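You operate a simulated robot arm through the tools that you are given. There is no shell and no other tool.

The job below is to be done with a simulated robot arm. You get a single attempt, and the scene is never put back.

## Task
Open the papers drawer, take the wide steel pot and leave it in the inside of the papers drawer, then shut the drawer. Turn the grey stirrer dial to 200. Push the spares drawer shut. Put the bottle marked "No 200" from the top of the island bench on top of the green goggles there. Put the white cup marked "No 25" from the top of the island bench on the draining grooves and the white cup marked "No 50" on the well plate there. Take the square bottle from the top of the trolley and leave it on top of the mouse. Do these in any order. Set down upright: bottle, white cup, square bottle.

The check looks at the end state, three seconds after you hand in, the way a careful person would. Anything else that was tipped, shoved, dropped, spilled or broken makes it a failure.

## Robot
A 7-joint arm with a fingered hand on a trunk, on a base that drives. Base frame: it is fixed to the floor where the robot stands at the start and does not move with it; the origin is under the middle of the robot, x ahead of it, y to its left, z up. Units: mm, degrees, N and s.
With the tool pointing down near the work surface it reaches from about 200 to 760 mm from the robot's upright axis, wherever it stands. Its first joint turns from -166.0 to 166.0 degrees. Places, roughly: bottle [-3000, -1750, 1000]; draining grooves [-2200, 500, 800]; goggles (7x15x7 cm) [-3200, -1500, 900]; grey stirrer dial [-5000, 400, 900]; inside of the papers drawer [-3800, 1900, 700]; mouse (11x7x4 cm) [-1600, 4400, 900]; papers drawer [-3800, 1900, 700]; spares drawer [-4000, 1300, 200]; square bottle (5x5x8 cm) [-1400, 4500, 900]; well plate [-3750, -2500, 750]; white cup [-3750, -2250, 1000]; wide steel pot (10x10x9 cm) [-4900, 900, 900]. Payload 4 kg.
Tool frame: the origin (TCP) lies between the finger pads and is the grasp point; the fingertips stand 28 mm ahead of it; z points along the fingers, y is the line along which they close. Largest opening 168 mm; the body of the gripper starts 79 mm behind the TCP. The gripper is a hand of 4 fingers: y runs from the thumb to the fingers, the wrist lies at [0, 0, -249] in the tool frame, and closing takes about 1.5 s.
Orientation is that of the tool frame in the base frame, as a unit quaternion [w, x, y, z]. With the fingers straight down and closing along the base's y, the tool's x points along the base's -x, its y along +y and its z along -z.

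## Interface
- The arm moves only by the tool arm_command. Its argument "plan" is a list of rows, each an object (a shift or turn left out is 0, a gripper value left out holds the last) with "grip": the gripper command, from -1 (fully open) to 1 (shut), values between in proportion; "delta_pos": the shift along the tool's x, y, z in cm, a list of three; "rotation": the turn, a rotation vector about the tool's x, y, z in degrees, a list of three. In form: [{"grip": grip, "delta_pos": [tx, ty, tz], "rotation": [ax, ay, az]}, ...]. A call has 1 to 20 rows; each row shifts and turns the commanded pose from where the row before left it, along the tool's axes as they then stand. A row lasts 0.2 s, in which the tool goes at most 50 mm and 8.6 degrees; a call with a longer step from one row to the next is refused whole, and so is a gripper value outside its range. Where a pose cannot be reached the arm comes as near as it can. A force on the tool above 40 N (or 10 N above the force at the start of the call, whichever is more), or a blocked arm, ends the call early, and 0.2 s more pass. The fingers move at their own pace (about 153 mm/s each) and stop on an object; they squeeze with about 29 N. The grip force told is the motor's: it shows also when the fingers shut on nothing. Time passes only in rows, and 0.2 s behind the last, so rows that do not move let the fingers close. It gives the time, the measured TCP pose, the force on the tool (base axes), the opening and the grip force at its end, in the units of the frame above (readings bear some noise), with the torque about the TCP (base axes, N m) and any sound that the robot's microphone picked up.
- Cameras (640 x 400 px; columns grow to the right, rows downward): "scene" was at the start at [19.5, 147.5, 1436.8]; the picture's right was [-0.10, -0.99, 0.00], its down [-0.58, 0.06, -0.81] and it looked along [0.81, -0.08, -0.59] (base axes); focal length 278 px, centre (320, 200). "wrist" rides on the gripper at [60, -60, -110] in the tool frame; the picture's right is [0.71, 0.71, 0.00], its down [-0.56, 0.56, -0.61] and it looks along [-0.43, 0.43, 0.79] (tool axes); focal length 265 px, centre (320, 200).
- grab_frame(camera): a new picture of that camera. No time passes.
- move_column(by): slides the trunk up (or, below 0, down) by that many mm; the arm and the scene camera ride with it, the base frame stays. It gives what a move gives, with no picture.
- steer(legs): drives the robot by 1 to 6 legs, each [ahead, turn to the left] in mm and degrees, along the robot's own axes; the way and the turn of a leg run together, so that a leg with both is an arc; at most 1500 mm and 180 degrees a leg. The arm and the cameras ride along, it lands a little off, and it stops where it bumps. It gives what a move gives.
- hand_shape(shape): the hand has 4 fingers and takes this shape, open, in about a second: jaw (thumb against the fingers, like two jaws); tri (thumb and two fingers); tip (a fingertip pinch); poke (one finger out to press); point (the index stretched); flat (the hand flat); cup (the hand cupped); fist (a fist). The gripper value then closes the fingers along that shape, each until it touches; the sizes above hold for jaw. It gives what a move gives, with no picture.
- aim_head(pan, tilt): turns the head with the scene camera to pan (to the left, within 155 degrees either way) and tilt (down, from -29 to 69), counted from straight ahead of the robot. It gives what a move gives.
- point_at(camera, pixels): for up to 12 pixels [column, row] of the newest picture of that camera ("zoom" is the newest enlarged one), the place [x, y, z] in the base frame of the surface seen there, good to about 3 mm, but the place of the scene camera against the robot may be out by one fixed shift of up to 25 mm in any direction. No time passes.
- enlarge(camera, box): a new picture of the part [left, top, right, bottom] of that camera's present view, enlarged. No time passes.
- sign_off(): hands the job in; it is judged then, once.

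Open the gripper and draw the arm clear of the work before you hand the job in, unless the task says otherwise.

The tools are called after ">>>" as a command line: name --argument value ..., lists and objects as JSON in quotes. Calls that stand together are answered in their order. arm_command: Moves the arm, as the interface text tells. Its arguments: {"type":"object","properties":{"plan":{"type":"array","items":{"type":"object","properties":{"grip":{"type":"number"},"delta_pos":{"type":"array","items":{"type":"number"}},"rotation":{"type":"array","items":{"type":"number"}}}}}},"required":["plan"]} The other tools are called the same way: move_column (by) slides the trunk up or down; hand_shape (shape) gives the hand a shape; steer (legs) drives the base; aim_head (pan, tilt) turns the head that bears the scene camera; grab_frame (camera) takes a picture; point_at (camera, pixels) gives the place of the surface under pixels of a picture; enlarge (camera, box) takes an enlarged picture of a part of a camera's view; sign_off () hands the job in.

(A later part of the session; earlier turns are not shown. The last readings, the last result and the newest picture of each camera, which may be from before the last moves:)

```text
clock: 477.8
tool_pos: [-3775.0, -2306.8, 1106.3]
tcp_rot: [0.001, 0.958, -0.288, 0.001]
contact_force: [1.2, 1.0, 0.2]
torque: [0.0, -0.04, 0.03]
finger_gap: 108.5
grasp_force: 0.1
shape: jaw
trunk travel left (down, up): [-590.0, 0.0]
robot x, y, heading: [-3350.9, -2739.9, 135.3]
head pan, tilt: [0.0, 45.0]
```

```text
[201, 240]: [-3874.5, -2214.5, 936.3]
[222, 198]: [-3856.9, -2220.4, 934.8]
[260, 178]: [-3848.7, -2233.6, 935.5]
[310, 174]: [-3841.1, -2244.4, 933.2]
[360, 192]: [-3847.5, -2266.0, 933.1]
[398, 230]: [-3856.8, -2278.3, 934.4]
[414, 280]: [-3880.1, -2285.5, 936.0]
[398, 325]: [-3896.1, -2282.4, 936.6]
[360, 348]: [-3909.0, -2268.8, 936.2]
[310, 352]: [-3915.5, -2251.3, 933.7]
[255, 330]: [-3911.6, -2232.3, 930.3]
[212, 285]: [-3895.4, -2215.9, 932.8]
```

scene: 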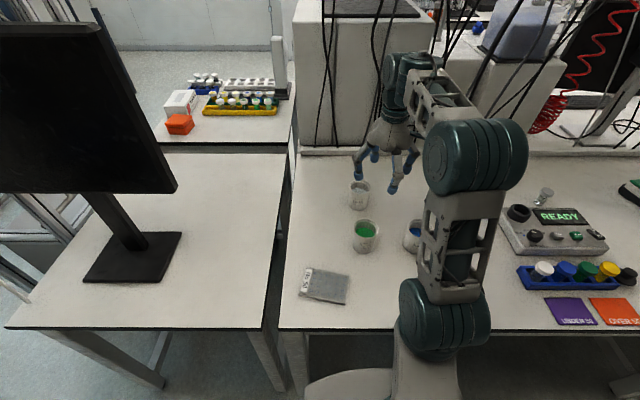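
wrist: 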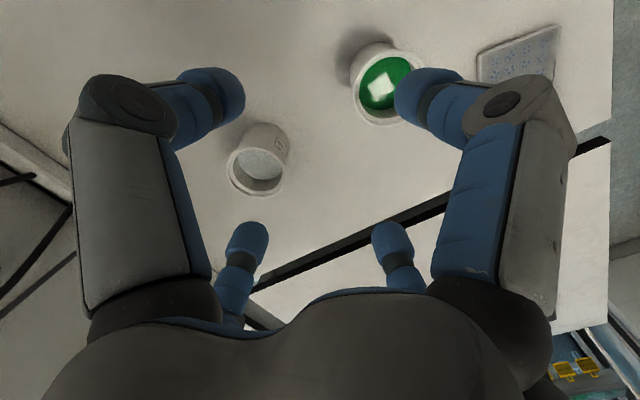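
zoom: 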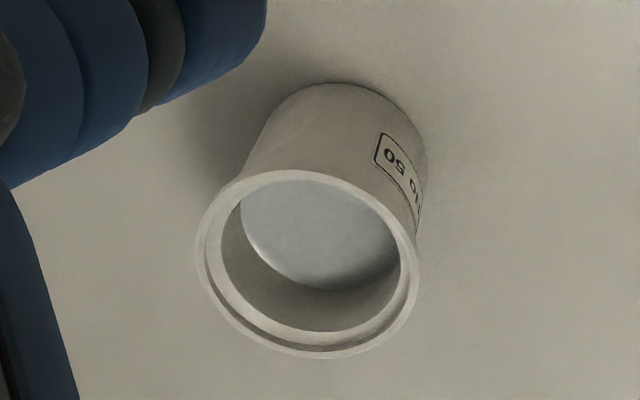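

Cup No 50 centre: u≈1151, v≈4333, rim radius 36.5, rim z≈935. I move over it.

>>> arm_command --plan '[{"delta_pos": [-3.91, 0.31, 0]}, {"delta_pos": [-3.91, 0.31, 0]}, {"delta_pos": [-3.91, 0.31, 0]}, {"delta_pos": [0, 0, 3]}]'

>>> grab_frame --camera "wrist"

```text
clock: 478.8
tool_pos: [-3877.1, -2252.4, 1074.3]
tcp_rot: [0.002, 0.957, -0.289, 0.002]
contact_force: [0.8, 0.8, -0.5]
torque: [0.0, 0.0, -0.02]
finger_gap: 108.6
grasp_force: 0.0
shape: jaw
trunk travel left (down, up): [-590.0, 0.0]
robot x, y, heading: [-3351.0, -2738.7, 135.3]
head pan, tilt: [0.0, 45.0]
```

```text
taken
```

wrist: 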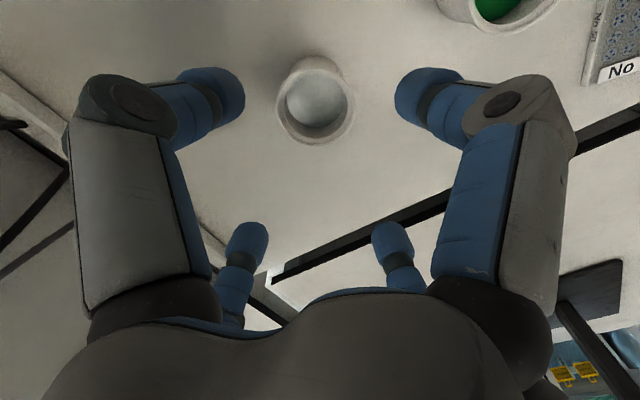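

The cup is nearly centred. I verify the rim from here.

>>> enlarge --camera "wrist" --box '[260, 45, 370, 155]'

>>> point_at --camera "wrist" --pixels '[[277, 100], [285, 75], [315, 59], [345, 75], [354, 100], [345, 130], [315, 144], [285, 130]]'

```text
3.64 times, centred on (315, 100) of wrist
```

zoom: 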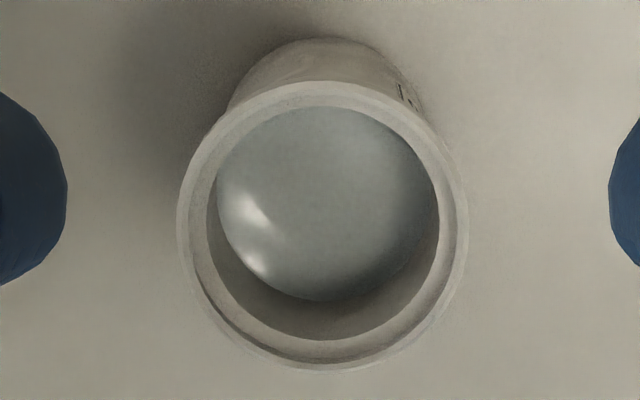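

```text
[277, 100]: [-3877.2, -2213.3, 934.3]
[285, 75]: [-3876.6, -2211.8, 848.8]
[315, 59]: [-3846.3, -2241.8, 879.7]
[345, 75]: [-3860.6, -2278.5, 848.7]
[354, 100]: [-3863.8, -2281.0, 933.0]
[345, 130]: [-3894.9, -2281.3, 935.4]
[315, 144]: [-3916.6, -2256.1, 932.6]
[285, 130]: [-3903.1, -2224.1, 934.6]
```

I correct about 3 mm and descend around the cup to z≈912.

>>> arm_command --plan '[{"delta_pos": [-0.25, -0.25, 0]}, {"delta_pos": [0, 0, 4]}, {"delta_pos": [0, 0, 4]}, {"delta_pos": [0, 0, 4]}, {"delta_pos": [0, 0, 4]}]'

>>> grab_frame --camera "wrist"

```text
clock: 480.0
tool_pos: [-3878.8, -2250.3, 916.1]
tcp_rot: [0.001, 0.958, -0.288, 0.001]
contact_force: [0.1, 0.1, 0.5]
torque: [-0.02, 0.0, -0.01]
finger_gap: 108.7
grasp_force: 0.0
shape: jaw
trunk travel left (down, up): [-590.0, 0.0]
robot x, y, heading: [-3352.3, -2739.8, 135.1]
head pan, tilt: [0.0, 45.0]
```

```text
taken
```

wrist: 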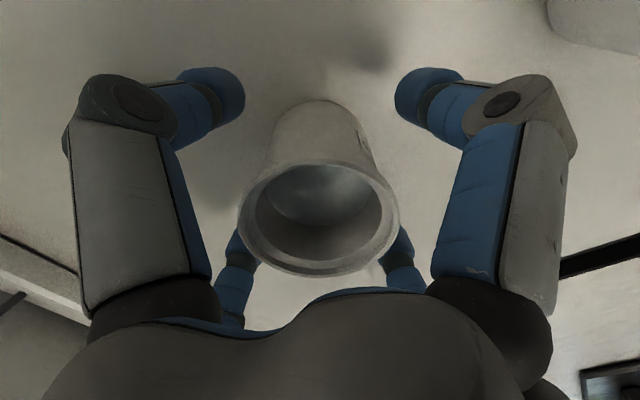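

The cup is centred between the fingers. I close in stages.

>>> arm_command --plan '[{"grip": 0}, {}, {"grip": 0.12}, {}, {"grip": 1}, {}, {}, {}]'

>>> arm_command --plan '[{"delta_pos": [0, 0, -0.5]}, {"delta_pos": [0, 0, -1]}, {"delta_pos": [0, 0, -1.5]}, {}]'

>>> grab_frame --camera "wrist"

```text
clock: 481.8
tool_pos: [-3878.6, -2249.9, 915.8]
tcp_rot: [0.002, 0.958, -0.288, 0.002]
contact_force: [-0.9, -0.6, 0.3]
torque: [0.03, -0.03, 0.02]
finger_gap: 56.1
grasp_force: 28.6
shape: jaw
trunk travel left (down, up): [-590.0, 0.0]
robot x, y, heading: [-3350.7, -2739.5, 135.2]
head pan, tilt: [0.0, 45.0]
```

```text
clock: 482.8
tool_pos: [-3877.3, -2249.5, 946.1]
tcp_rot: [0.001, 0.958, -0.288, 0.001]
contact_force: [-0.5, -0.6, -2.7]
torque: [-0.02, -0.05, -0.03]
finger_gap: 56.3
grasp_force: 29.1
shape: jaw
trunk travel left (down, up): [-590.0, 0.0]
robot x, y, heading: [-3356.3, -2740.3, 135.3]
head pan, tilt: [0.0, 45.0]
```

```text
taken
```

wrist: 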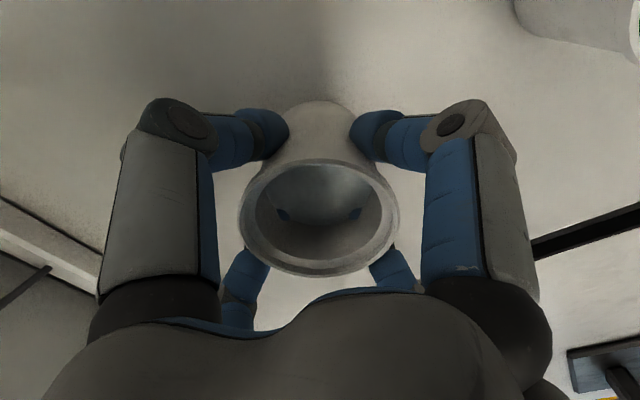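

Cup No 50 is lifted level. I raise it and move back a bit so the wrist camera can see the well plate.

>>> arm_command --plan '[{"delta_pos": [0, 0, -2.5]}, {"delta_pos": [0, 0, -3]}, {"delta_pos": [0, 0, -3]}, {"delta_pos": [0, 0, -3]}, {"delta_pos": [2.5, -0.15, 0]}, {"delta_pos": [3.5, -0.2, 0]}, {"delta_pos": [3.5, -0.2, 0]}, {"delta_pos": [3.5, -0.2, 0]}, {"delta_pos": [2, -0.2, 0]}]'

>>> grab_frame --camera "wrist"

```text
clock: 484.8
tool_pos: [-3749.7, -2324.5, 1060.6]
tcp_rot: [0.001, 0.957, -0.289, 0.002]
contact_force: [-0.2, 0.2, -1.5]
torque: [0.0, 0.02, 0.01]
finger_gap: 56.1
grasp_force: 28.7
shape: jaw
trunk travel left (down, up): [-590.0, 0.0]
robot x, y, heading: [-3351.5, -2742.0, 135.3]
head pan, tilt: [0.0, 45.0]
```

```text
taken
```

wrist: 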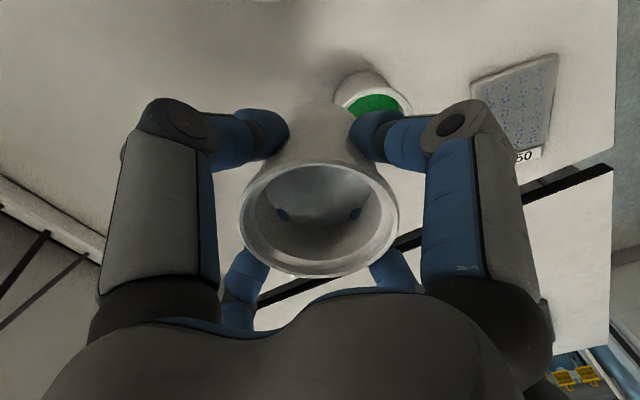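

The plate shows at the right, (470–560, 55–160). I measure its corners.

>>> enlarge --camera "wrist" --box '[450, 40, 580, 180]'

>>> point_at --camera "wrist" --pixels '[[473, 84], [555, 58], [550, 100], [544, 146], [538, 158], [515, 155], [500, 110], [520, 100], [480, 100]]'

```text
2.86 times, centred on (515, 110) of wrist
```

zoom: 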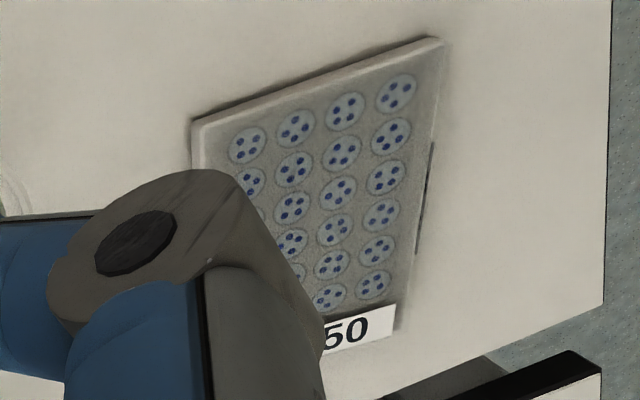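

```text
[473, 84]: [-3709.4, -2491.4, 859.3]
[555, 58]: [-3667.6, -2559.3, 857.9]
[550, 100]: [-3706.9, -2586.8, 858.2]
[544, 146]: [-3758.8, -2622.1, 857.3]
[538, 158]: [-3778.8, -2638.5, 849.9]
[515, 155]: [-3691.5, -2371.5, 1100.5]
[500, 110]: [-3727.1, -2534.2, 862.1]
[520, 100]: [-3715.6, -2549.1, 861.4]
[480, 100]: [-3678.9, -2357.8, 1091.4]
```

The plate's centre is near u≈832, v≈4450, top z≈860.5. I carry the cup over it.

>>> arm_command --plan '[{"delta_pos": [1.5, 2, 0]}, {"delta_pos": [2.4, 3.1, 0]}, {"delta_pos": [2.4, 3.1, 0]}, {"delta_pos": [2.4, 3.1, 0]}, {"delta_pos": [2.4, 3.1, 0]}, {"delta_pos": [2.05, 2.74, 0]}, {"delta_pos": [1, 1.5, 0]}, {}]'

>>> grab_frame --camera "wrist"

>>> enlarge --camera "scene" --box '[260, 160, 440, 320]'

```text
clock: 486.6
tool_pos: [-3733.4, -2559.0, 1061.6]
tcp_rot: [0.001, 0.957, -0.289, 0.001]
contact_force: [0.5, 0.4, -1.5]
torque: [-0.01, -0.01, 0.01]
finger_gap: 55.7
grasp_force: 29.0
shape: jaw
trunk travel left (down, up): [-590.0, 0.0]
robot x, y, heading: [-3347.9, -2740.3, 135.4]
head pan, tilt: [0.0, 45.0]
```

```text
taken
```

wrist: 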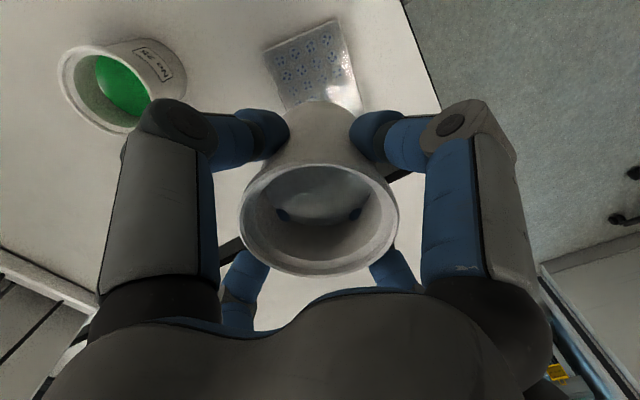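

```text
2.50 times, centred on (350, 240) of scene
```

zoom: 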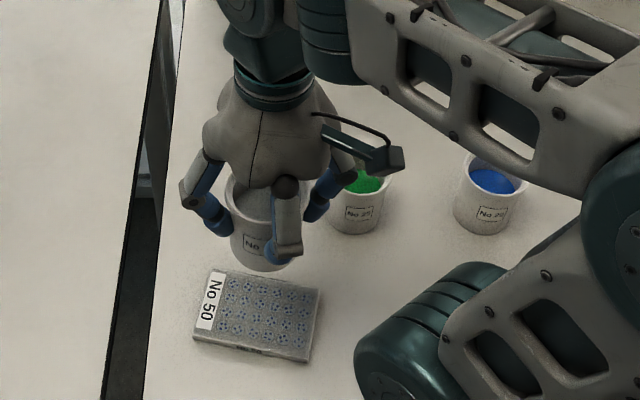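

Positioned at u≈830, v≈4449. I lower to a few centimetres above and check.

>>> arm_command --plan '[{"delta_pos": [0, 0, 2]}, {"delta_pos": [0, 0, 3]}, {"delta_pos": [0, 0, 3]}, {"delta_pos": [0, 0, 2.5]}, {"delta_pos": [0, 0, 1]}, {}]'

>>> grab_frame --camera "wrist"

>>> enlarge --camera "scene" --box '[260, 200, 400, 320]'

```text
clock: 488.0
tool_pos: [-3732.8, -2559.2, 946.4]
tcp_rot: [0.001, 0.958, -0.288, 0.002]
contact_force: [0.1, 0.1, -2.1]
torque: [0.01, 0.03, 0.0]
finger_gap: 55.8
grasp_force: 29.5
shape: jaw
trunk travel left (down, up): [-590.0, 0.0]
robot x, y, heading: [-3353.4, -2738.8, 135.3]
head pan, tilt: [0.0, 45.0]
```

```text
taken
```

wrist: 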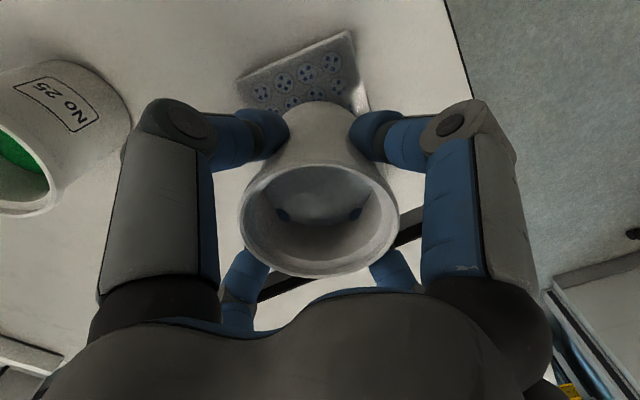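

```text
3.33 times, centred on (330, 260) of scene
```

zoom: 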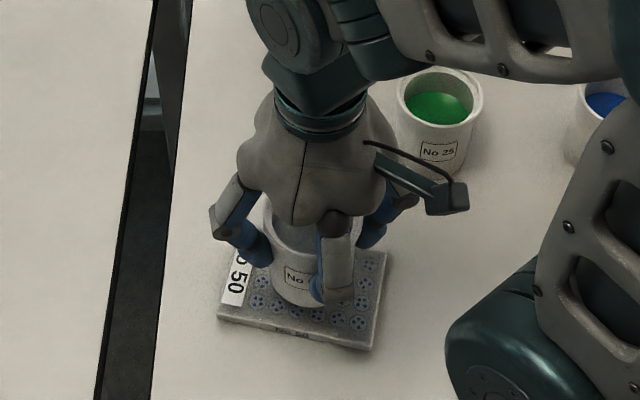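

The cup is over the plate's middle. I lower in small steps until contact.

>>> arm_command --plan '[{"delta_pos": [0, 0, 0.8]}, {"delta_pos": [0, 0, 0.6]}, {}]'

>>> arm_command --plan '[{"delta_pos": [0, 0, 0.2]}, {}]'

>>> arm_command --plan '[{"delta_pos": [0, 0, 0.2]}, {}]'

>>> arm_command --plan '[{"delta_pos": [0, 0, 0.15]}, {}]'

```text
clock: 488.8
tool_pos: [-3733.5, -2558.1, 931.6]
tcp_rot: [0.001, 0.957, -0.289, 0.001]
contact_force: [-0.5, 0.2, -2.3]
torque: [0.02, 0.01, 0.0]
finger_gap: 56.0
grasp_force: 28.7
shape: jaw
trunk travel left (down, up): [-590.0, 0.0]
robot x, y, heading: [-3348.9, -2743.5, 135.3]
head pan, tilt: [0.0, 45.0]
```

```text
clock: 489.4
tool_pos: [-3732.6, -2559.5, 931.6]
tcp_rot: [0.001, 0.957, -0.289, 0.002]
contact_force: [-0.6, 0.6, -1.2]
torque: [0.03, 0.0, 0.0]
finger_gap: 56.0
grasp_force: 29.4
shape: jaw
trunk travel left (down, up): [-590.0, 0.0]
robot x, y, heading: [-3351.8, -2742.4, 135.1]
head pan, tilt: [0.0, 45.0]
```

```text
clock: 490.0
tool_pos: [-3734.2, -2558.2, 929.0]
tcp_rot: [0.001, 0.957, -0.289, 0.001]
contact_force: [0.3, -0.7, -1.9]
torque: [0.0, 0.02, 0.01]
finger_gap: 55.9
grasp_force: 28.9
shape: jaw
trunk travel left (down, up): [-590.0, 0.0]
robot x, y, heading: [-3349.8, -2738.6, 135.1]
head pan, tilt: [0.0, 45.0]
```

```text
clock: 490.6
tool_pos: [-3733.3, -2557.8, 928.6]
tcp_rot: [0.003, 0.957, -0.289, 0.0]
contact_force: [0.8, 0.4, 14.7]
torque: [0.04, 0.03, -0.01]
finger_gap: 56.1
grasp_force: 29.1
shape: jaw
trunk travel left (down, up): [-590.0, 0.0]
robot x, y, heading: [-3353.1, -2738.3, 135.1]
head pan, tilt: [0.0, 45.0]
```

Contact (15 N). I relax 1 mm and release in stages.

>>> arm_command --plan '[{"delta_pos": [0, 0, -0.09]}, {}, {"grip": 0.25}, {}, {}, {"grip": 0}, {}, {}]'

>>> grab_frame --camera "wrist"

```text
clock: 492.4
tool_pos: [-3734.2, -2558.8, 929.4]
tcp_rot: [0.001, 0.958, -0.288, 0.002]
contact_force: [-0.4, -0.3, -0.6]
torque: [-0.03, 0.0, -0.03]
finger_gap: 83.3
grasp_force: 0.0
shape: jaw
trunk travel left (down, up): [-590.0, 0.0]
robot x, y, heading: [-3353.0, -2741.3, 135.3]
head pan, tilt: [0.0, 45.0]
```

```text
taken
```

wrist: 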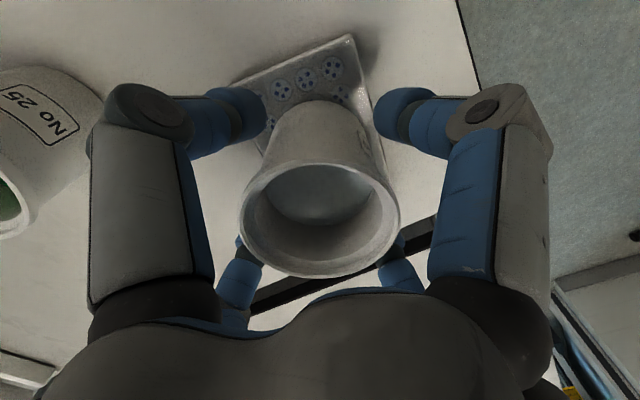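

Released and standing. I open a bit more and rise straight up.

>>> arm_command --plan '[{"grip": -0.3}, {}, {"delta_pos": [0, 0, -2]}, {"delta_pos": [0, 0, -3]}, {"delta_pos": [0, 0, -4]}, {"delta_pos": [0, 0, -4]}, {"delta_pos": [0, 0, -3]}]'

>>> grab_frame --camera "wrist"

>>> grab_frame --camera "scene"

```text
clock: 494.0
tool_pos: [-3733.8, -2558.8, 1087.8]
tcp_rot: [0.002, 0.957, -0.29, 0.002]
contact_force: [-0.1, 0.4, 0.2]
torque: [0.01, -0.02, 0.0]
finger_gap: 108.7
grasp_force: 0.1
shape: jaw
trunk travel left (down, up): [-590.0, 0.0]
robot x, y, heading: [-3350.4, -2739.0, 135.2]
head pan, tilt: [0.0, 45.0]
```

```text
taken
```

wrist: 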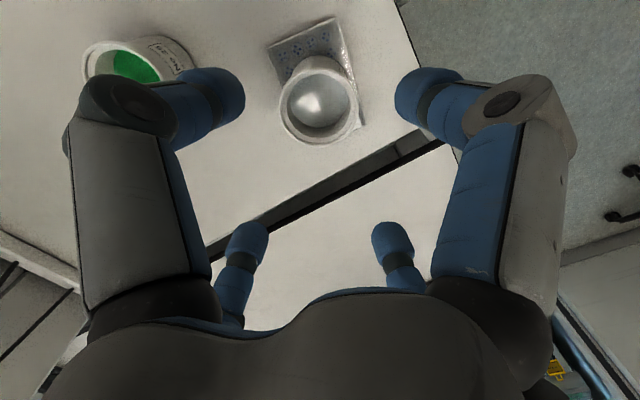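

```text
taken
```

scene: 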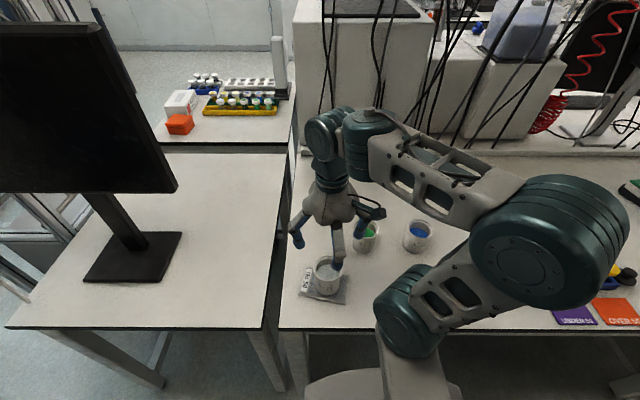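

Cup No 50 stands on the well plate. Now I move over cup No 25.

>>> arm_command --plan '[{"delta_pos": [-1.9, -3.2, 0]}, {"delta_pos": [-1.9, -3.2, 0]}, {"delta_pos": [-1.9, -3.2, 0]}, {"delta_pos": [-1.9, -3.2, 0]}]'

>>> grab_frame --camera "wrist"

```text
clock: 495.0
tool_pos: [-3725.6, -2408.0, 1089.0]
tcp_rot: [0.002, 0.958, -0.288, 0.001]
contact_force: [0.4, -0.9, -0.1]
torque: [0.01, 0.03, -0.01]
finger_gap: 108.6
grasp_force: 0.0
shape: jaw
trunk travel left (down, up): [-590.0, 0.0]
robot x, y, heading: [-3350.3, -2742.4, 135.2]
head pan, tilt: [0.0, 45.0]
```

```text
taken
```

wrist: 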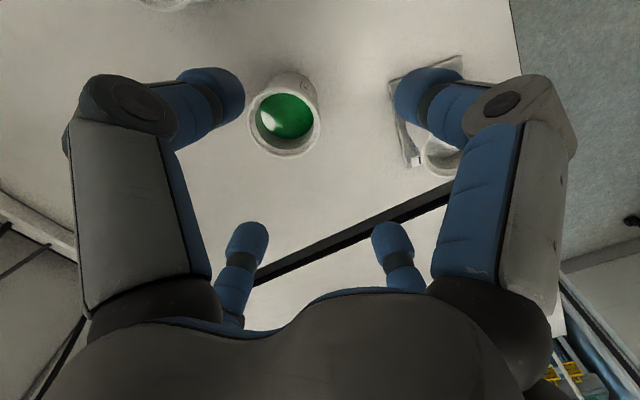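

The green cup No 25 shows at (285,118). I sample its rim.

>>> enlarge --camera "wrist" --box '[235, 65, 335, 165]'

>>> point_at --camera "wrist" --pixels '[[250, 115], [254, 98], [270, 85], [290, 83], [310, 92], [319, 115], [314, 138], [300, 151], [280, 154], [262, 145]]'

```text
4.00 times, centred on (285, 115) of wrist
```

zoom: 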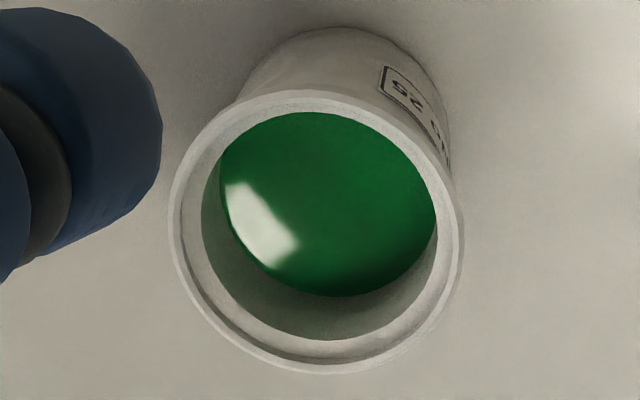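

```text
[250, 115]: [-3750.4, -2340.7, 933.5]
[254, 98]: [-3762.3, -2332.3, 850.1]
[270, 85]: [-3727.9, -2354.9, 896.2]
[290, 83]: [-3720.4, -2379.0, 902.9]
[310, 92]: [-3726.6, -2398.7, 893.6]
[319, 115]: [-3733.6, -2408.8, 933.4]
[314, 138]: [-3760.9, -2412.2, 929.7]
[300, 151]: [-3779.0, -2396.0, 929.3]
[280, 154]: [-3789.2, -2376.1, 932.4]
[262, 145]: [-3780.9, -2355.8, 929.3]
```

Cup No 25's centre is at base (−3753, −2376.5). I centre over it, lower to z≈1010 and re-check.

>>> arm_command --plan '[{"delta_pos": [-2.02, -0.56, 0]}, {"delta_pos": [-2.02, -0.56, 0]}, {"delta_pos": [0, 0, 2]}, {}]'

>>> enlarge --camera "wrist" --box '[240, 40, 400, 180]'

>>> point_at --camera "zoom" --pixels '[[210, 200], [430, 200], [415, 260], [380, 300], [320, 315], [250, 295], [220, 250]]'

```text
clock: 496.0
tool_pos: [-3753.0, -2377.4, 1067.1]
tcp_rot: [0.002, 0.958, -0.288, 0.001]
contact_force: [-0.2, 0.1, -0.3]
torque: [0.02, 0.0, -0.01]
finger_gap: 108.9
grasp_force: 0.0
shape: jaw
trunk travel left (down, up): [-590.0, 0.0]
robot x, y, heading: [-3351.3, -2741.0, 135.3]
head pan, tilt: [0.0, 45.0]
```

```text
2.86 times, centred on (320, 110) of wrist
```

zoom: 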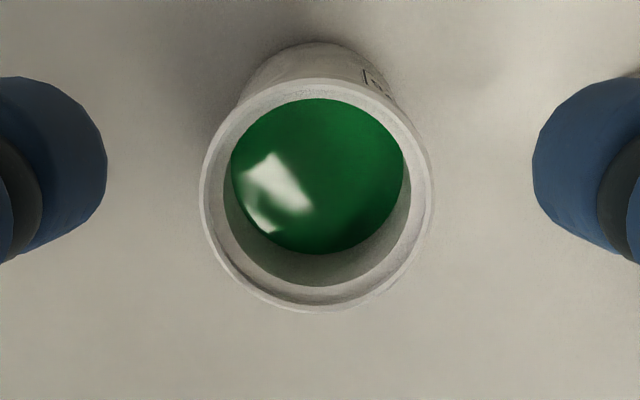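

```text
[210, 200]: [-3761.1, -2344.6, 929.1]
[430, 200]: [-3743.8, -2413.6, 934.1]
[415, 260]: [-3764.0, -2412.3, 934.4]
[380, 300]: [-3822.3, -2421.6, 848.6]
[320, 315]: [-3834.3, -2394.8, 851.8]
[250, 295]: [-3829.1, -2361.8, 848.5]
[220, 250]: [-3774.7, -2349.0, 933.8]
```

Centred within about 2 mm. I descend around cup No 25 to z≈916 and close in stages.

>>> arm_command --plan '[{"delta_pos": [0, 0, 4]}, {"delta_pos": [0, 0, 4]}, {"delta_pos": [0, 0, 4]}, {"delta_pos": [0, 0, 3.1]}]'

>>> grab_frame --camera "wrist"

>>> arm_command --plan '[{"grip": 0}, {}, {"grip": 0.12}, {}, {"grip": 1}, {}, {}, {}]'

>>> arm_command --plan '[{"delta_pos": [0, 0, -0.5]}, {"delta_pos": [0, 0, -1]}, {"delta_pos": [0, 0, -1.5]}, {}]'

>>> grab_frame --camera "wrist"

```text
clock: 497.0
tool_pos: [-3753.4, -2378.0, 914.8]
tcp_rot: [0.001, 0.957, -0.289, 0.001]
contact_force: [-0.7, 0.3, -0.4]
torque: [-0.01, -0.03, -0.04]
finger_gap: 109.0
grasp_force: 0.2
shape: jaw
trunk travel left (down, up): [-590.0, 0.0]
robot x, y, heading: [-3351.6, -2738.9, 135.0]
head pan, tilt: [0.0, 45.0]
```

```text
taken
```

wrist: 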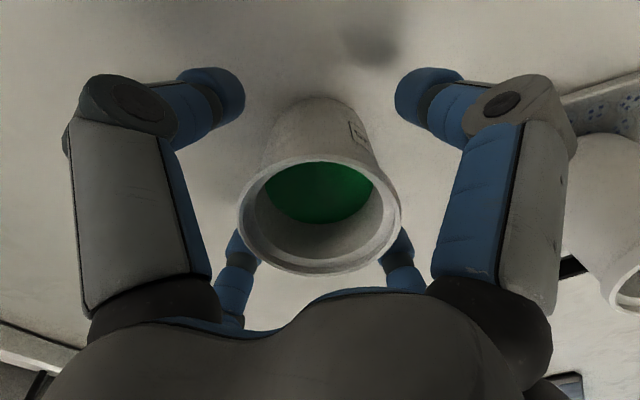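

```text
clock: 498.8
tool_pos: [-3753.4, -2378.1, 914.7]
tcp_rot: [0.002, 0.957, -0.289, 0.001]
contact_force: [0.1, 0.2, 0.8]
torque: [-0.02, 0.02, 0.03]
finger_gap: 58.0
grasp_force: 28.9
shape: jaw
trunk travel left (down, up): [-590.0, 0.0]
robot x, y, heading: [-3352.2, -2737.8, 135.1]
head pan, tilt: [0.0, 45.0]
```

```text
clock: 499.8
tool_pos: [-3753.5, -2378.8, 946.0]
tcp_rot: [0.001, 0.958, -0.288, 0.002]
contact_force: [-0.2, 0.2, -1.4]
torque: [0.02, 0.01, 0.02]
finger_gap: 58.0
grasp_force: 28.7
shape: jaw
trunk travel left (down, up): [-590.0, 0.0]
robot x, y, heading: [-3349.2, -2739.8, 135.1]
head pan, tilt: [0.0, 45.0]
```

```text
taken
```

wrist: 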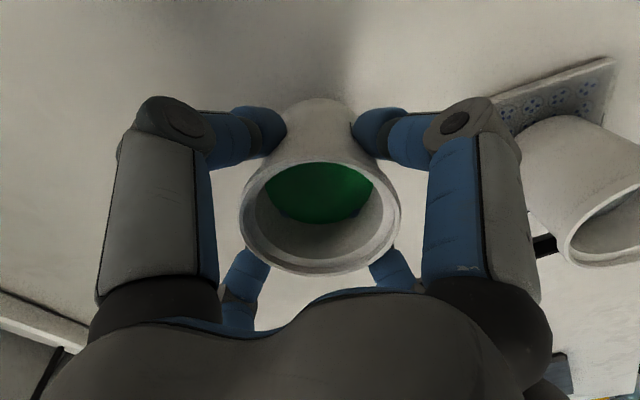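

Cup No 25 is lifted level. I raise it, retract a little and back the robot out.

>>> arm_command --plan '[{"delta_pos": [0, 0, -2.5]}, {"delta_pos": [0, 0, -3]}, {"delta_pos": [0, 0, -3]}, {"delta_pos": [0, 0, -3]}, {"delta_pos": [0, 0, -2]}, {"delta_pos": [2, 0.4, 0]}, {"delta_pos": [3, 0.6, 0]}, {"delta_pos": [3, 0.6, 0]}, {"delta_pos": [2, 0.4, 0]}]'

>>> steer --legs '[[-400, 0]]'

>>> grab_frame --camera "scene"

>>> grab_frame --camera "wrist"

```text
clock: 501.8
tool_pos: [-3681.0, -2449.6, 1081.1]
tcp_rot: [0.001, 0.958, -0.288, 0.001]
contact_force: [0.4, -0.6, -1.0]
torque: [-0.02, -0.02, 0.01]
finger_gap: 57.5
grasp_force: 29.4
shape: jaw
trunk travel left (down, up): [-590.0, 0.0]
robot x, y, heading: [-3353.3, -2736.6, 134.9]
head pan, tilt: [0.0, 45.0]
```

```text
clock: 504.3
tool_pos: [-3400.2, -2730.7, 1080.5]
tcp_rot: [0.002, 0.957, -0.289, 0.001]
contact_force: [0.4, -0.5, -2.0]
torque: [-0.01, 0.0, 0.01]
finger_gap: 57.8
grasp_force: 28.6
shape: jaw
trunk travel left (down, up): [-590.0, 0.0]
robot x, y, heading: [-3069.1, -3016.2, 134.9]
head pan, tilt: [0.0, 45.0]
```

```text
taken
```

scene: 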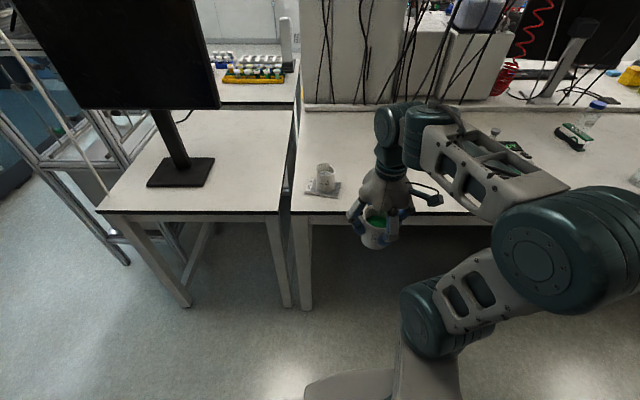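

```text
taken
```

wrist: 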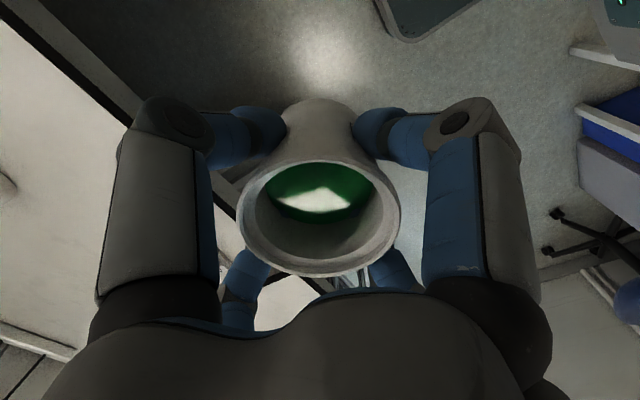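

The cup is level. Before driving I check how far my elbow sticks out to the right, since the fume hood will be on that side.

>>> point_at --camera "scene" --pixels '[[600, 240], [635, 240], [540, 240], [440, 330], [590, 200], [625, 290]]'

>>> aim_head --pan -60 --tilt 30

>>> grab_frame --camera "scene"

```text
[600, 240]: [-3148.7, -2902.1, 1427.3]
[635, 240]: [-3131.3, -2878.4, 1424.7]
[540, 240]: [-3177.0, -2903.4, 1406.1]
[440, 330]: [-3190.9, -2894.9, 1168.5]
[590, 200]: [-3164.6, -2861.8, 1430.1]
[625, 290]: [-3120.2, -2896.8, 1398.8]
```

```text
clock: 505.6
tool_pos: [-3400.5, -2730.9, 1080.7]
tcp_rot: [0.002, 0.957, -0.289, 0.001]
contact_force: [1.0, 0.2, -2.1]
torque: [-0.01, 0.0, 0.0]
finger_gap: 57.6
grasp_force: 28.8
shape: jaw
trunk travel left (down, up): [-590.0, 0.0]
robot x, y, heading: [-3070.1, -3019.3, 135.1]
head pan, tilt: [-60.0, 30.0]
```

```text
taken
```

scene: 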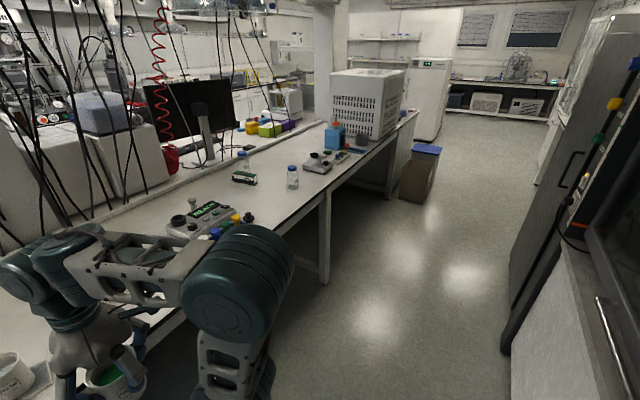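

The elbow stays within my own width, and the aisle is clear. I turn and drive along it in steps with the cup in front.

>>> steer --legs '[[0, -90], [1500, 0], [1500, 0]]'

>>> grab_frame --camera "wrist"

>>> aim_head --pan 10 --tilt 30

>>> grab_frame --camera "scene"

```text
clock: 523.8
tool_pos: [-672.3, -573.5, 1081.8]
tcp_rot: [-0.002, -0.473, 0.881, 0.0]
contact_force: [-0.4, -0.3, -2.1]
torque: [-0.02, 0.07, 0.04]
finger_gap: 57.7
grasp_force: 29.0
shape: jaw
trunk travel left (down, up): [-590.0, 0.0]
robot x, y, heading: [-963.1, -909.1, 45.2]
head pan, tilt: [-60.0, 30.0]
```

```text
taken
```

wrist: 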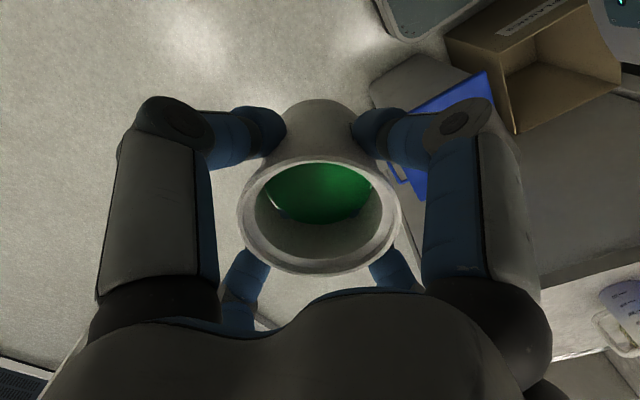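

```text
clock: 525.2
tool_pos: [-671.1, -573.8, 1081.3]
tcp_rot: [-0.002, -0.473, 0.881, 0.0]
contact_force: [0.8, -0.3, -1.1]
torque: [0.05, 0.06, -0.02]
finger_gap: 57.7
grasp_force: 29.5
shape: jaw
trunk travel left (down, up): [-590.0, 0.0]
robot x, y, heading: [-960.6, -907.2, 45.1]
head pan, tilt: [10.0, 30.0]
```

```text
taken
```

scene: 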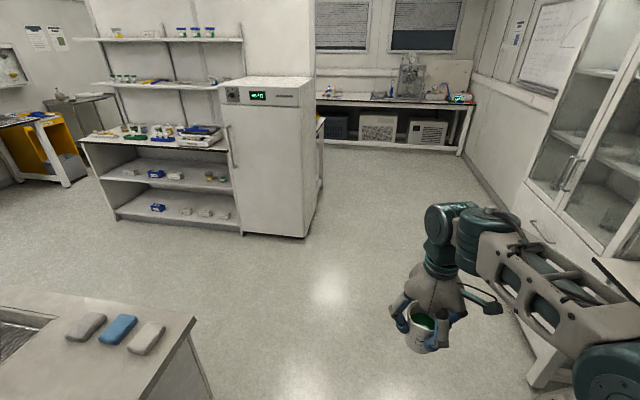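

Everything is fine; the cup is still level. I continue to v≈55, turn left and drive along the sink aisle to u≈1955.

>>> steer --legs '[[1270, 0], [0, 90], [1500, 0], [415, 0]]'

>>> aim_head --pan 70 --tilt 30

>>> grab_frame --camera "scene"

>>> grab_frame --camera "wrist"

```text
clock: 544.6
tool_pos: [-1783.2, 1594.9, 1080.7]
tcp_rot: [0.002, 0.961, -0.277, 0.002]
contact_force: [1.4, -0.4, -2.0]
torque: [0.01, -0.03, -0.01]
finger_gap: 57.6
grasp_force: 29.2
shape: jaw
trunk travel left (down, up): [-590.0, 0.0]
robot x, y, heading: [-1448.7, 1310.8, 136.5]
head pan, tilt: [10.0, 30.0]
```

```text
clock: 545.9
tool_pos: [-1782.9, 1593.5, 1080.4]
tcp_rot: [0.001, 0.961, -0.276, 0.001]
contact_force: [-0.1, -0.9, -1.4]
torque: [-0.01, 0.0, -0.03]
finger_gap: 57.8
grasp_force: 28.9
shape: jaw
trunk travel left (down, up): [-590.0, 0.0]
robot x, y, heading: [-1449.5, 1313.8, 136.6]
head pan, tilt: [70.0, 30.0]
```

```text
taken
```

scene: 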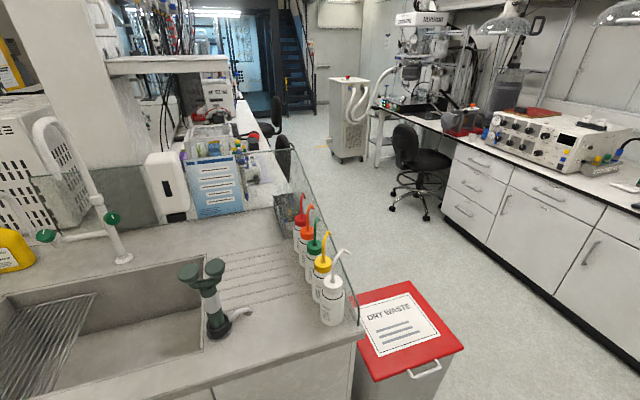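

```text
taken
```

wrist: 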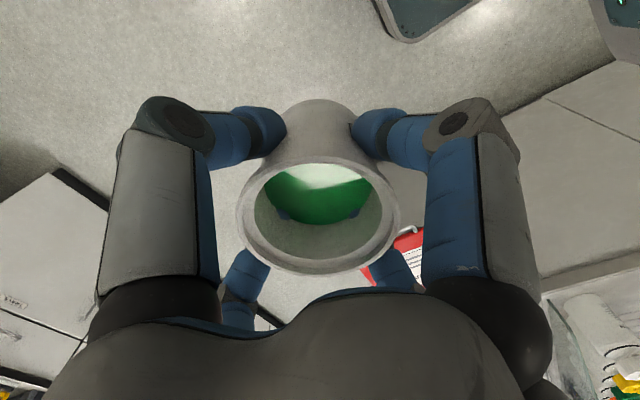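

I'm beside the sink with the cup level. I turn left to face the draining grooves and look.

>>> steer --legs '[[0, 88.5]]'

>>> aim_head --pan 0 --tilt 40

>>> grab_frame --camera "scene"

```text
clock: 550.1
tool_pos: [-1731.3, 979.2, 1082.4]
tcp_rot: [0.001, 0.879, 0.477, 0.001]
contact_force: [-0.8, -0.4, -2.0]
torque: [0.03, -0.03, -0.03]
finger_gap: 57.5
grasp_force: 29.0
shape: jaw
trunk travel left (down, up): [-590.0, 0.0]
robot x, y, heading: [-1446.4, 1312.9, -134.3]
head pan, tilt: [70.0, 30.0]
```

```text
clock: 551.5
tool_pos: [-1731.8, 978.9, 1081.8]
tcp_rot: [0.0, 0.879, 0.477, 0.001]
contact_force: [-0.9, 0.5, -2.6]
torque: [-0.02, 0.01, 0.01]
finger_gap: 57.5
grasp_force: 29.3
shape: jaw
trunk travel left (down, up): [-590.0, 0.0]
robot x, y, heading: [-1444.7, 1311.5, -134.5]
head pan, tilt: [0.0, 40.0]
```

```text
taken
```

scene: 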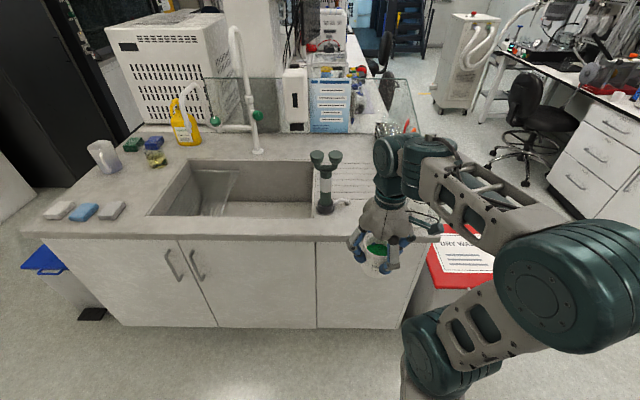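

The grooves lie behind the tap (320,180) and before the hand. I measure the tap, spout, wash bottles and groove area from here.

>>> enlarge --camera "scene" --box '[300, 110, 430, 250]'

>>> point_at --camera "scene" --pixels '[[317, 155], [335, 155], [325, 205], [345, 203], [350, 165], [365, 165], [345, 185], [365, 185], [340, 160], [385, 130], [408, 128], [365, 225]]'

```text
2.86 times, centred on (365, 180) of scene
```

zoom: 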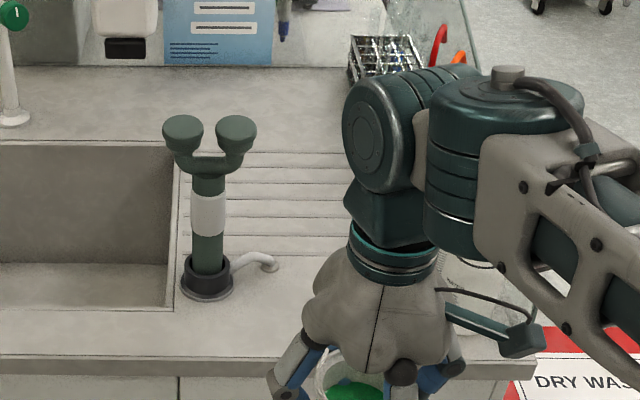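

```text
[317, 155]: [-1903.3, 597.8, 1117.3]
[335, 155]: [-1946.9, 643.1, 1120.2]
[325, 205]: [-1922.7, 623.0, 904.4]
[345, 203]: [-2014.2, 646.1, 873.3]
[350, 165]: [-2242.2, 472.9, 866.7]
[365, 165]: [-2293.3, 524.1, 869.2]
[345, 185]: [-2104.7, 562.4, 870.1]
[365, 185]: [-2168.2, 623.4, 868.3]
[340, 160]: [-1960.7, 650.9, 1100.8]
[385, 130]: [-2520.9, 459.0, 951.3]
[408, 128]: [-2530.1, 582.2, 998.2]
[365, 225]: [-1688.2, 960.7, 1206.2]
```

Tap heads reach u≈1865 (z up to 1105) and wash bottles start at u≈2085; a lane at u≈1985 is free. I shift the hand right and drive 390 mm toward the counter.

>>> arm_command --plan '[{"delta_pos": [0.4, -1.9, 0]}, {"delta_pos": [0.6, -2.8, 0]}, {"delta_pos": [0.5, -2.4, 0]}]'

>>> steer --legs '[[0, -0.6], [390, 0]]'

>>> grab_frame --camera "scene"

>>> grab_frame --camera "wrist"

```text
clock: 552.3
tool_pos: [-1783.7, 1031.3, 1081.6]
tcp_rot: [0.0, 0.878, 0.478, 0.002]
contact_force: [-0.4, 0.0, -1.5]
torque: [0.01, -0.01, 0.0]
finger_gap: 57.5
grasp_force: 28.7
shape: jaw
trunk travel left (down, up): [-590.0, 0.0]
robot x, y, heading: [-1443.6, 1312.6, -134.3]
head pan, tilt: [0.0, 40.0]
```

```text
clock: 555.1
tool_pos: [-2063.3, 759.1, 1081.0]
tcp_rot: [-0.001, 0.882, 0.472, 0.003]
contact_force: [-0.2, -0.9, -2.0]
torque: [0.02, -0.02, -0.01]
finger_gap: 57.7
grasp_force: 29.0
shape: jaw
trunk travel left (down, up): [-590.0, 0.0]
robot x, y, heading: [-1719.2, 1037.0, -135.0]
head pan, tilt: [0.0, 40.0]
```

```text
taken
```

scene: 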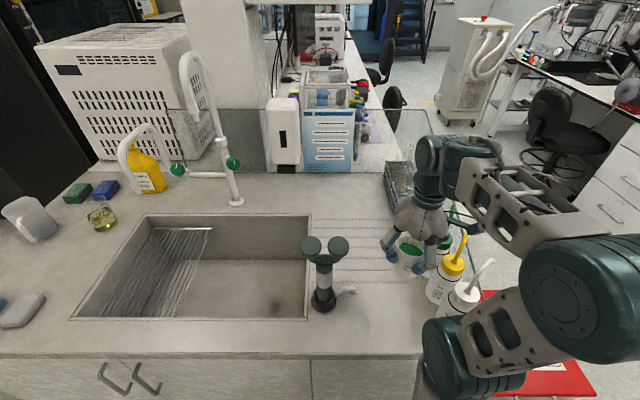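

```text
taken
```

wrist: 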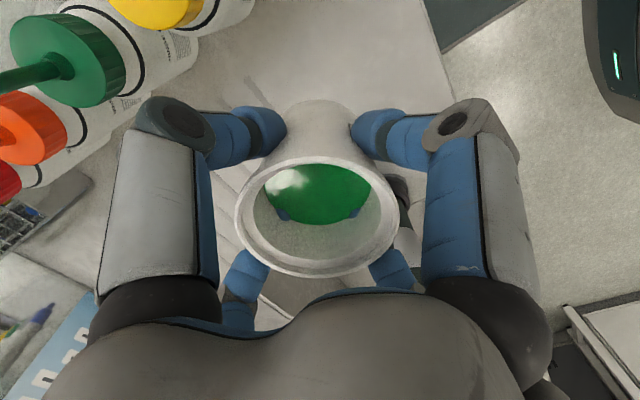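

The hand is over the counter beside the wash bottles. I measure their caps and the groove surface with the wrist camera.

>>> point_at --camera "wrist" --pixels '[[65, 60], [160, 10], [35, 130], [180, 40], [110, 120], [260, 60], [230, 190], [280, 300], [400, 190], [60, 170], [250, 90]]'

```text
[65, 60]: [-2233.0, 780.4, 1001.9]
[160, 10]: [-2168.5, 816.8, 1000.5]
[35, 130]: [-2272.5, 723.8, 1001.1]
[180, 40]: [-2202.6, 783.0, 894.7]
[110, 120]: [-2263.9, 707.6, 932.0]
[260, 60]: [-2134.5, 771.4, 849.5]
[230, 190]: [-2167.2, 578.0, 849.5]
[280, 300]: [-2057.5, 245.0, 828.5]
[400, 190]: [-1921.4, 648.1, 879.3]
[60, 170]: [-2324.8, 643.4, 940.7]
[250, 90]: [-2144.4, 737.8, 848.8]
```

Counter z≈849.5; wash bottle bodies start near u≈2090. I move forward along u≈1990, then to the groove centre u≈1955, v≈1150.

>>> arm_command --plan '[{"delta_pos": [-2.4, -0.4, 0]}, {"delta_pos": [-3.8, -0.63, 0]}, {"delta_pos": [-3.8, -0.63, 0]}, {"delta_pos": [-3.8, -0.63, 0]}, {"delta_pos": [-3.8, -0.63, 0]}, {"delta_pos": [-2.8, 1.23, 0]}, {"delta_pos": [-2.8, 1.23, 0]}, {}]'

>>> grab_frame --camera "wrist"

>>> grab_frame --camera "scene"

```text
clock: 556.9
tool_pos: [-2195.2, 569.2, 1079.9]
tcp_rot: [0.0, 0.882, 0.471, 0.003]
contact_force: [-1.3, -0.2, -2.1]
torque: [0.0, -0.03, 0.02]
finger_gap: 57.4
grasp_force: 28.8
shape: jaw
trunk travel left (down, up): [-590.0, 0.0]
robot x, y, heading: [-1723.1, 1037.6, -135.1]
head pan, tilt: [0.0, 40.0]
```

```text
taken
```

wrist: 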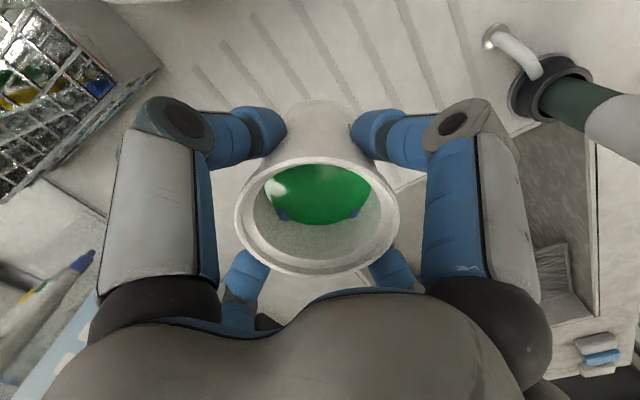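

```text
taken
```

scene: 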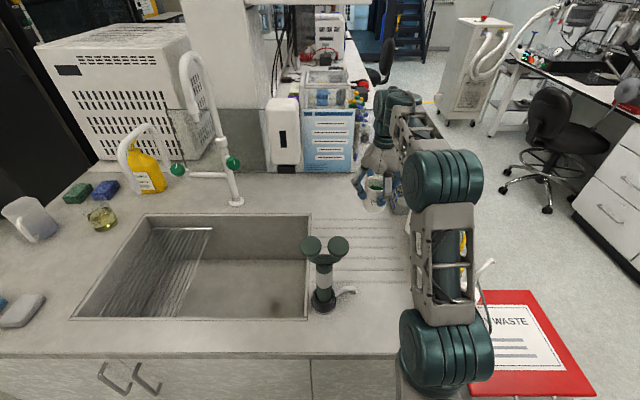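

The cup is above the middle of the groove area (grooves visible on both sides). I check the wire rack's distance and then lower.

>>> point_at --camera "wrist" --pixels '[[130, 80], [100, 130], [160, 70], [215, 75], [260, 30], [300, 85], [365, 70], [425, 90], [480, 100], [500, 40], [545, 95]]'

>>> arm_command --plan '[{"delta_pos": [0, 0, 2]}, {"delta_pos": [0, 0, 3]}, {"delta_pos": [0, 0, 3]}, {"delta_pos": [0, 0, 3]}, {"delta_pos": [0, 0, 2]}, {}]'

>>> grab_frame --camera "wrist"

```text
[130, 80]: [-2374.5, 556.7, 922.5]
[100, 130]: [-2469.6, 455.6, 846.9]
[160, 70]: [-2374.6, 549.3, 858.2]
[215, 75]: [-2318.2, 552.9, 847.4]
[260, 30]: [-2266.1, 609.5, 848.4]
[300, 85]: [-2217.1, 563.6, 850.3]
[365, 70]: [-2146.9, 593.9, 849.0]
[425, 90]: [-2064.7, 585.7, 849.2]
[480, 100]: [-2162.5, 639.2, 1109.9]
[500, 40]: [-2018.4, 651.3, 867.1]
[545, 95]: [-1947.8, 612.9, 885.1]
```

```text
clock: 558.3
tool_pos: [-2195.5, 569.9, 950.5]
tcp_rot: [0.0, 0.882, 0.472, 0.003]
contact_force: [0.0, -0.1, -1.8]
torque: [0.02, -0.03, -0.03]
finger_gap: 57.5
grasp_force: 28.7
shape: jaw
trunk travel left (down, up): [-590.0, 0.0]
robot x, y, heading: [-1723.3, 1036.0, -135.2]
head pan, tilt: [0.0, 40.0]
```

```text
taken
```

wrist: 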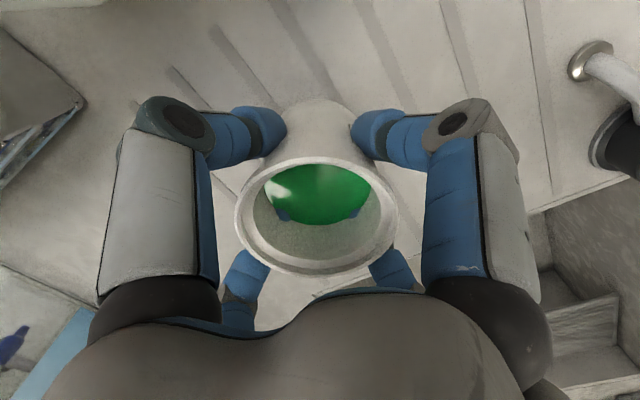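

The rack is 180 mm away. I lower the cup until it touches the grooves.

>>> arm_command --plan '[{"delta_pos": [0, 0, 1.5]}, {"delta_pos": [0, 0, 1.2]}, {}]'

>>> arm_command --plan '[{"delta_pos": [0, 0, 0.3]}, {}]'

>>> arm_command --plan '[{"delta_pos": [0, 0, 0.2]}, {}]'

>>> arm_command --plan '[{"delta_pos": [0, 0, 0.15]}, {}]'

```text
clock: 559.1
tool_pos: [-2194.6, 569.8, 923.6]
tcp_rot: [0.0, 0.882, 0.472, 0.002]
contact_force: [-0.2, 0.1, -2.1]
torque: [-0.01, 0.02, 0.01]
finger_gap: 57.5
grasp_force: 29.1
shape: jaw
trunk travel left (down, up): [-590.0, 0.0]
robot x, y, heading: [-1723.9, 1037.4, -135.1]
head pan, tilt: [0.0, 40.0]
```

```text
clock: 559.7
tool_pos: [-2194.8, 569.8, 921.7]
tcp_rot: [0.0, 0.882, 0.472, 0.002]
contact_force: [-0.2, 0.4, -1.6]
torque: [0.01, 0.0, -0.01]
finger_gap: 57.4
grasp_force: 29.2
shape: jaw
trunk travel left (down, up): [-590.0, 0.0]
robot x, y, heading: [-1717.3, 1035.4, -135.0]
head pan, tilt: [0.0, 40.0]
```

```text
clock: 560.3
tool_pos: [-2195.4, 569.8, 919.4]
tcp_rot: [-0.001, 0.882, 0.471, 0.003]
contact_force: [-1.1, -0.2, -1.4]
torque: [-0.01, 0.03, 0.03]
finger_gap: 57.6
grasp_force: 28.8
shape: jaw
trunk travel left (down, up): [-590.0, 0.0]
robot x, y, heading: [-1718.7, 1036.5, -134.9]
head pan, tilt: [0.0, 40.0]
```

```text
clock: 560.9
tool_pos: [-2194.4, 569.6, 917.3]
tcp_rot: [-0.001, 0.882, 0.472, 0.003]
contact_force: [-0.1, -0.5, -2.2]
torque: [-0.02, -0.01, 0.0]
finger_gap: 57.6
grasp_force: 28.9
shape: jaw
trunk travel left (down, up): [-590.0, 0.0]
robot x, y, heading: [-1725.0, 1038.9, -135.2]
head pan, tilt: [0.0, 40.0]
```

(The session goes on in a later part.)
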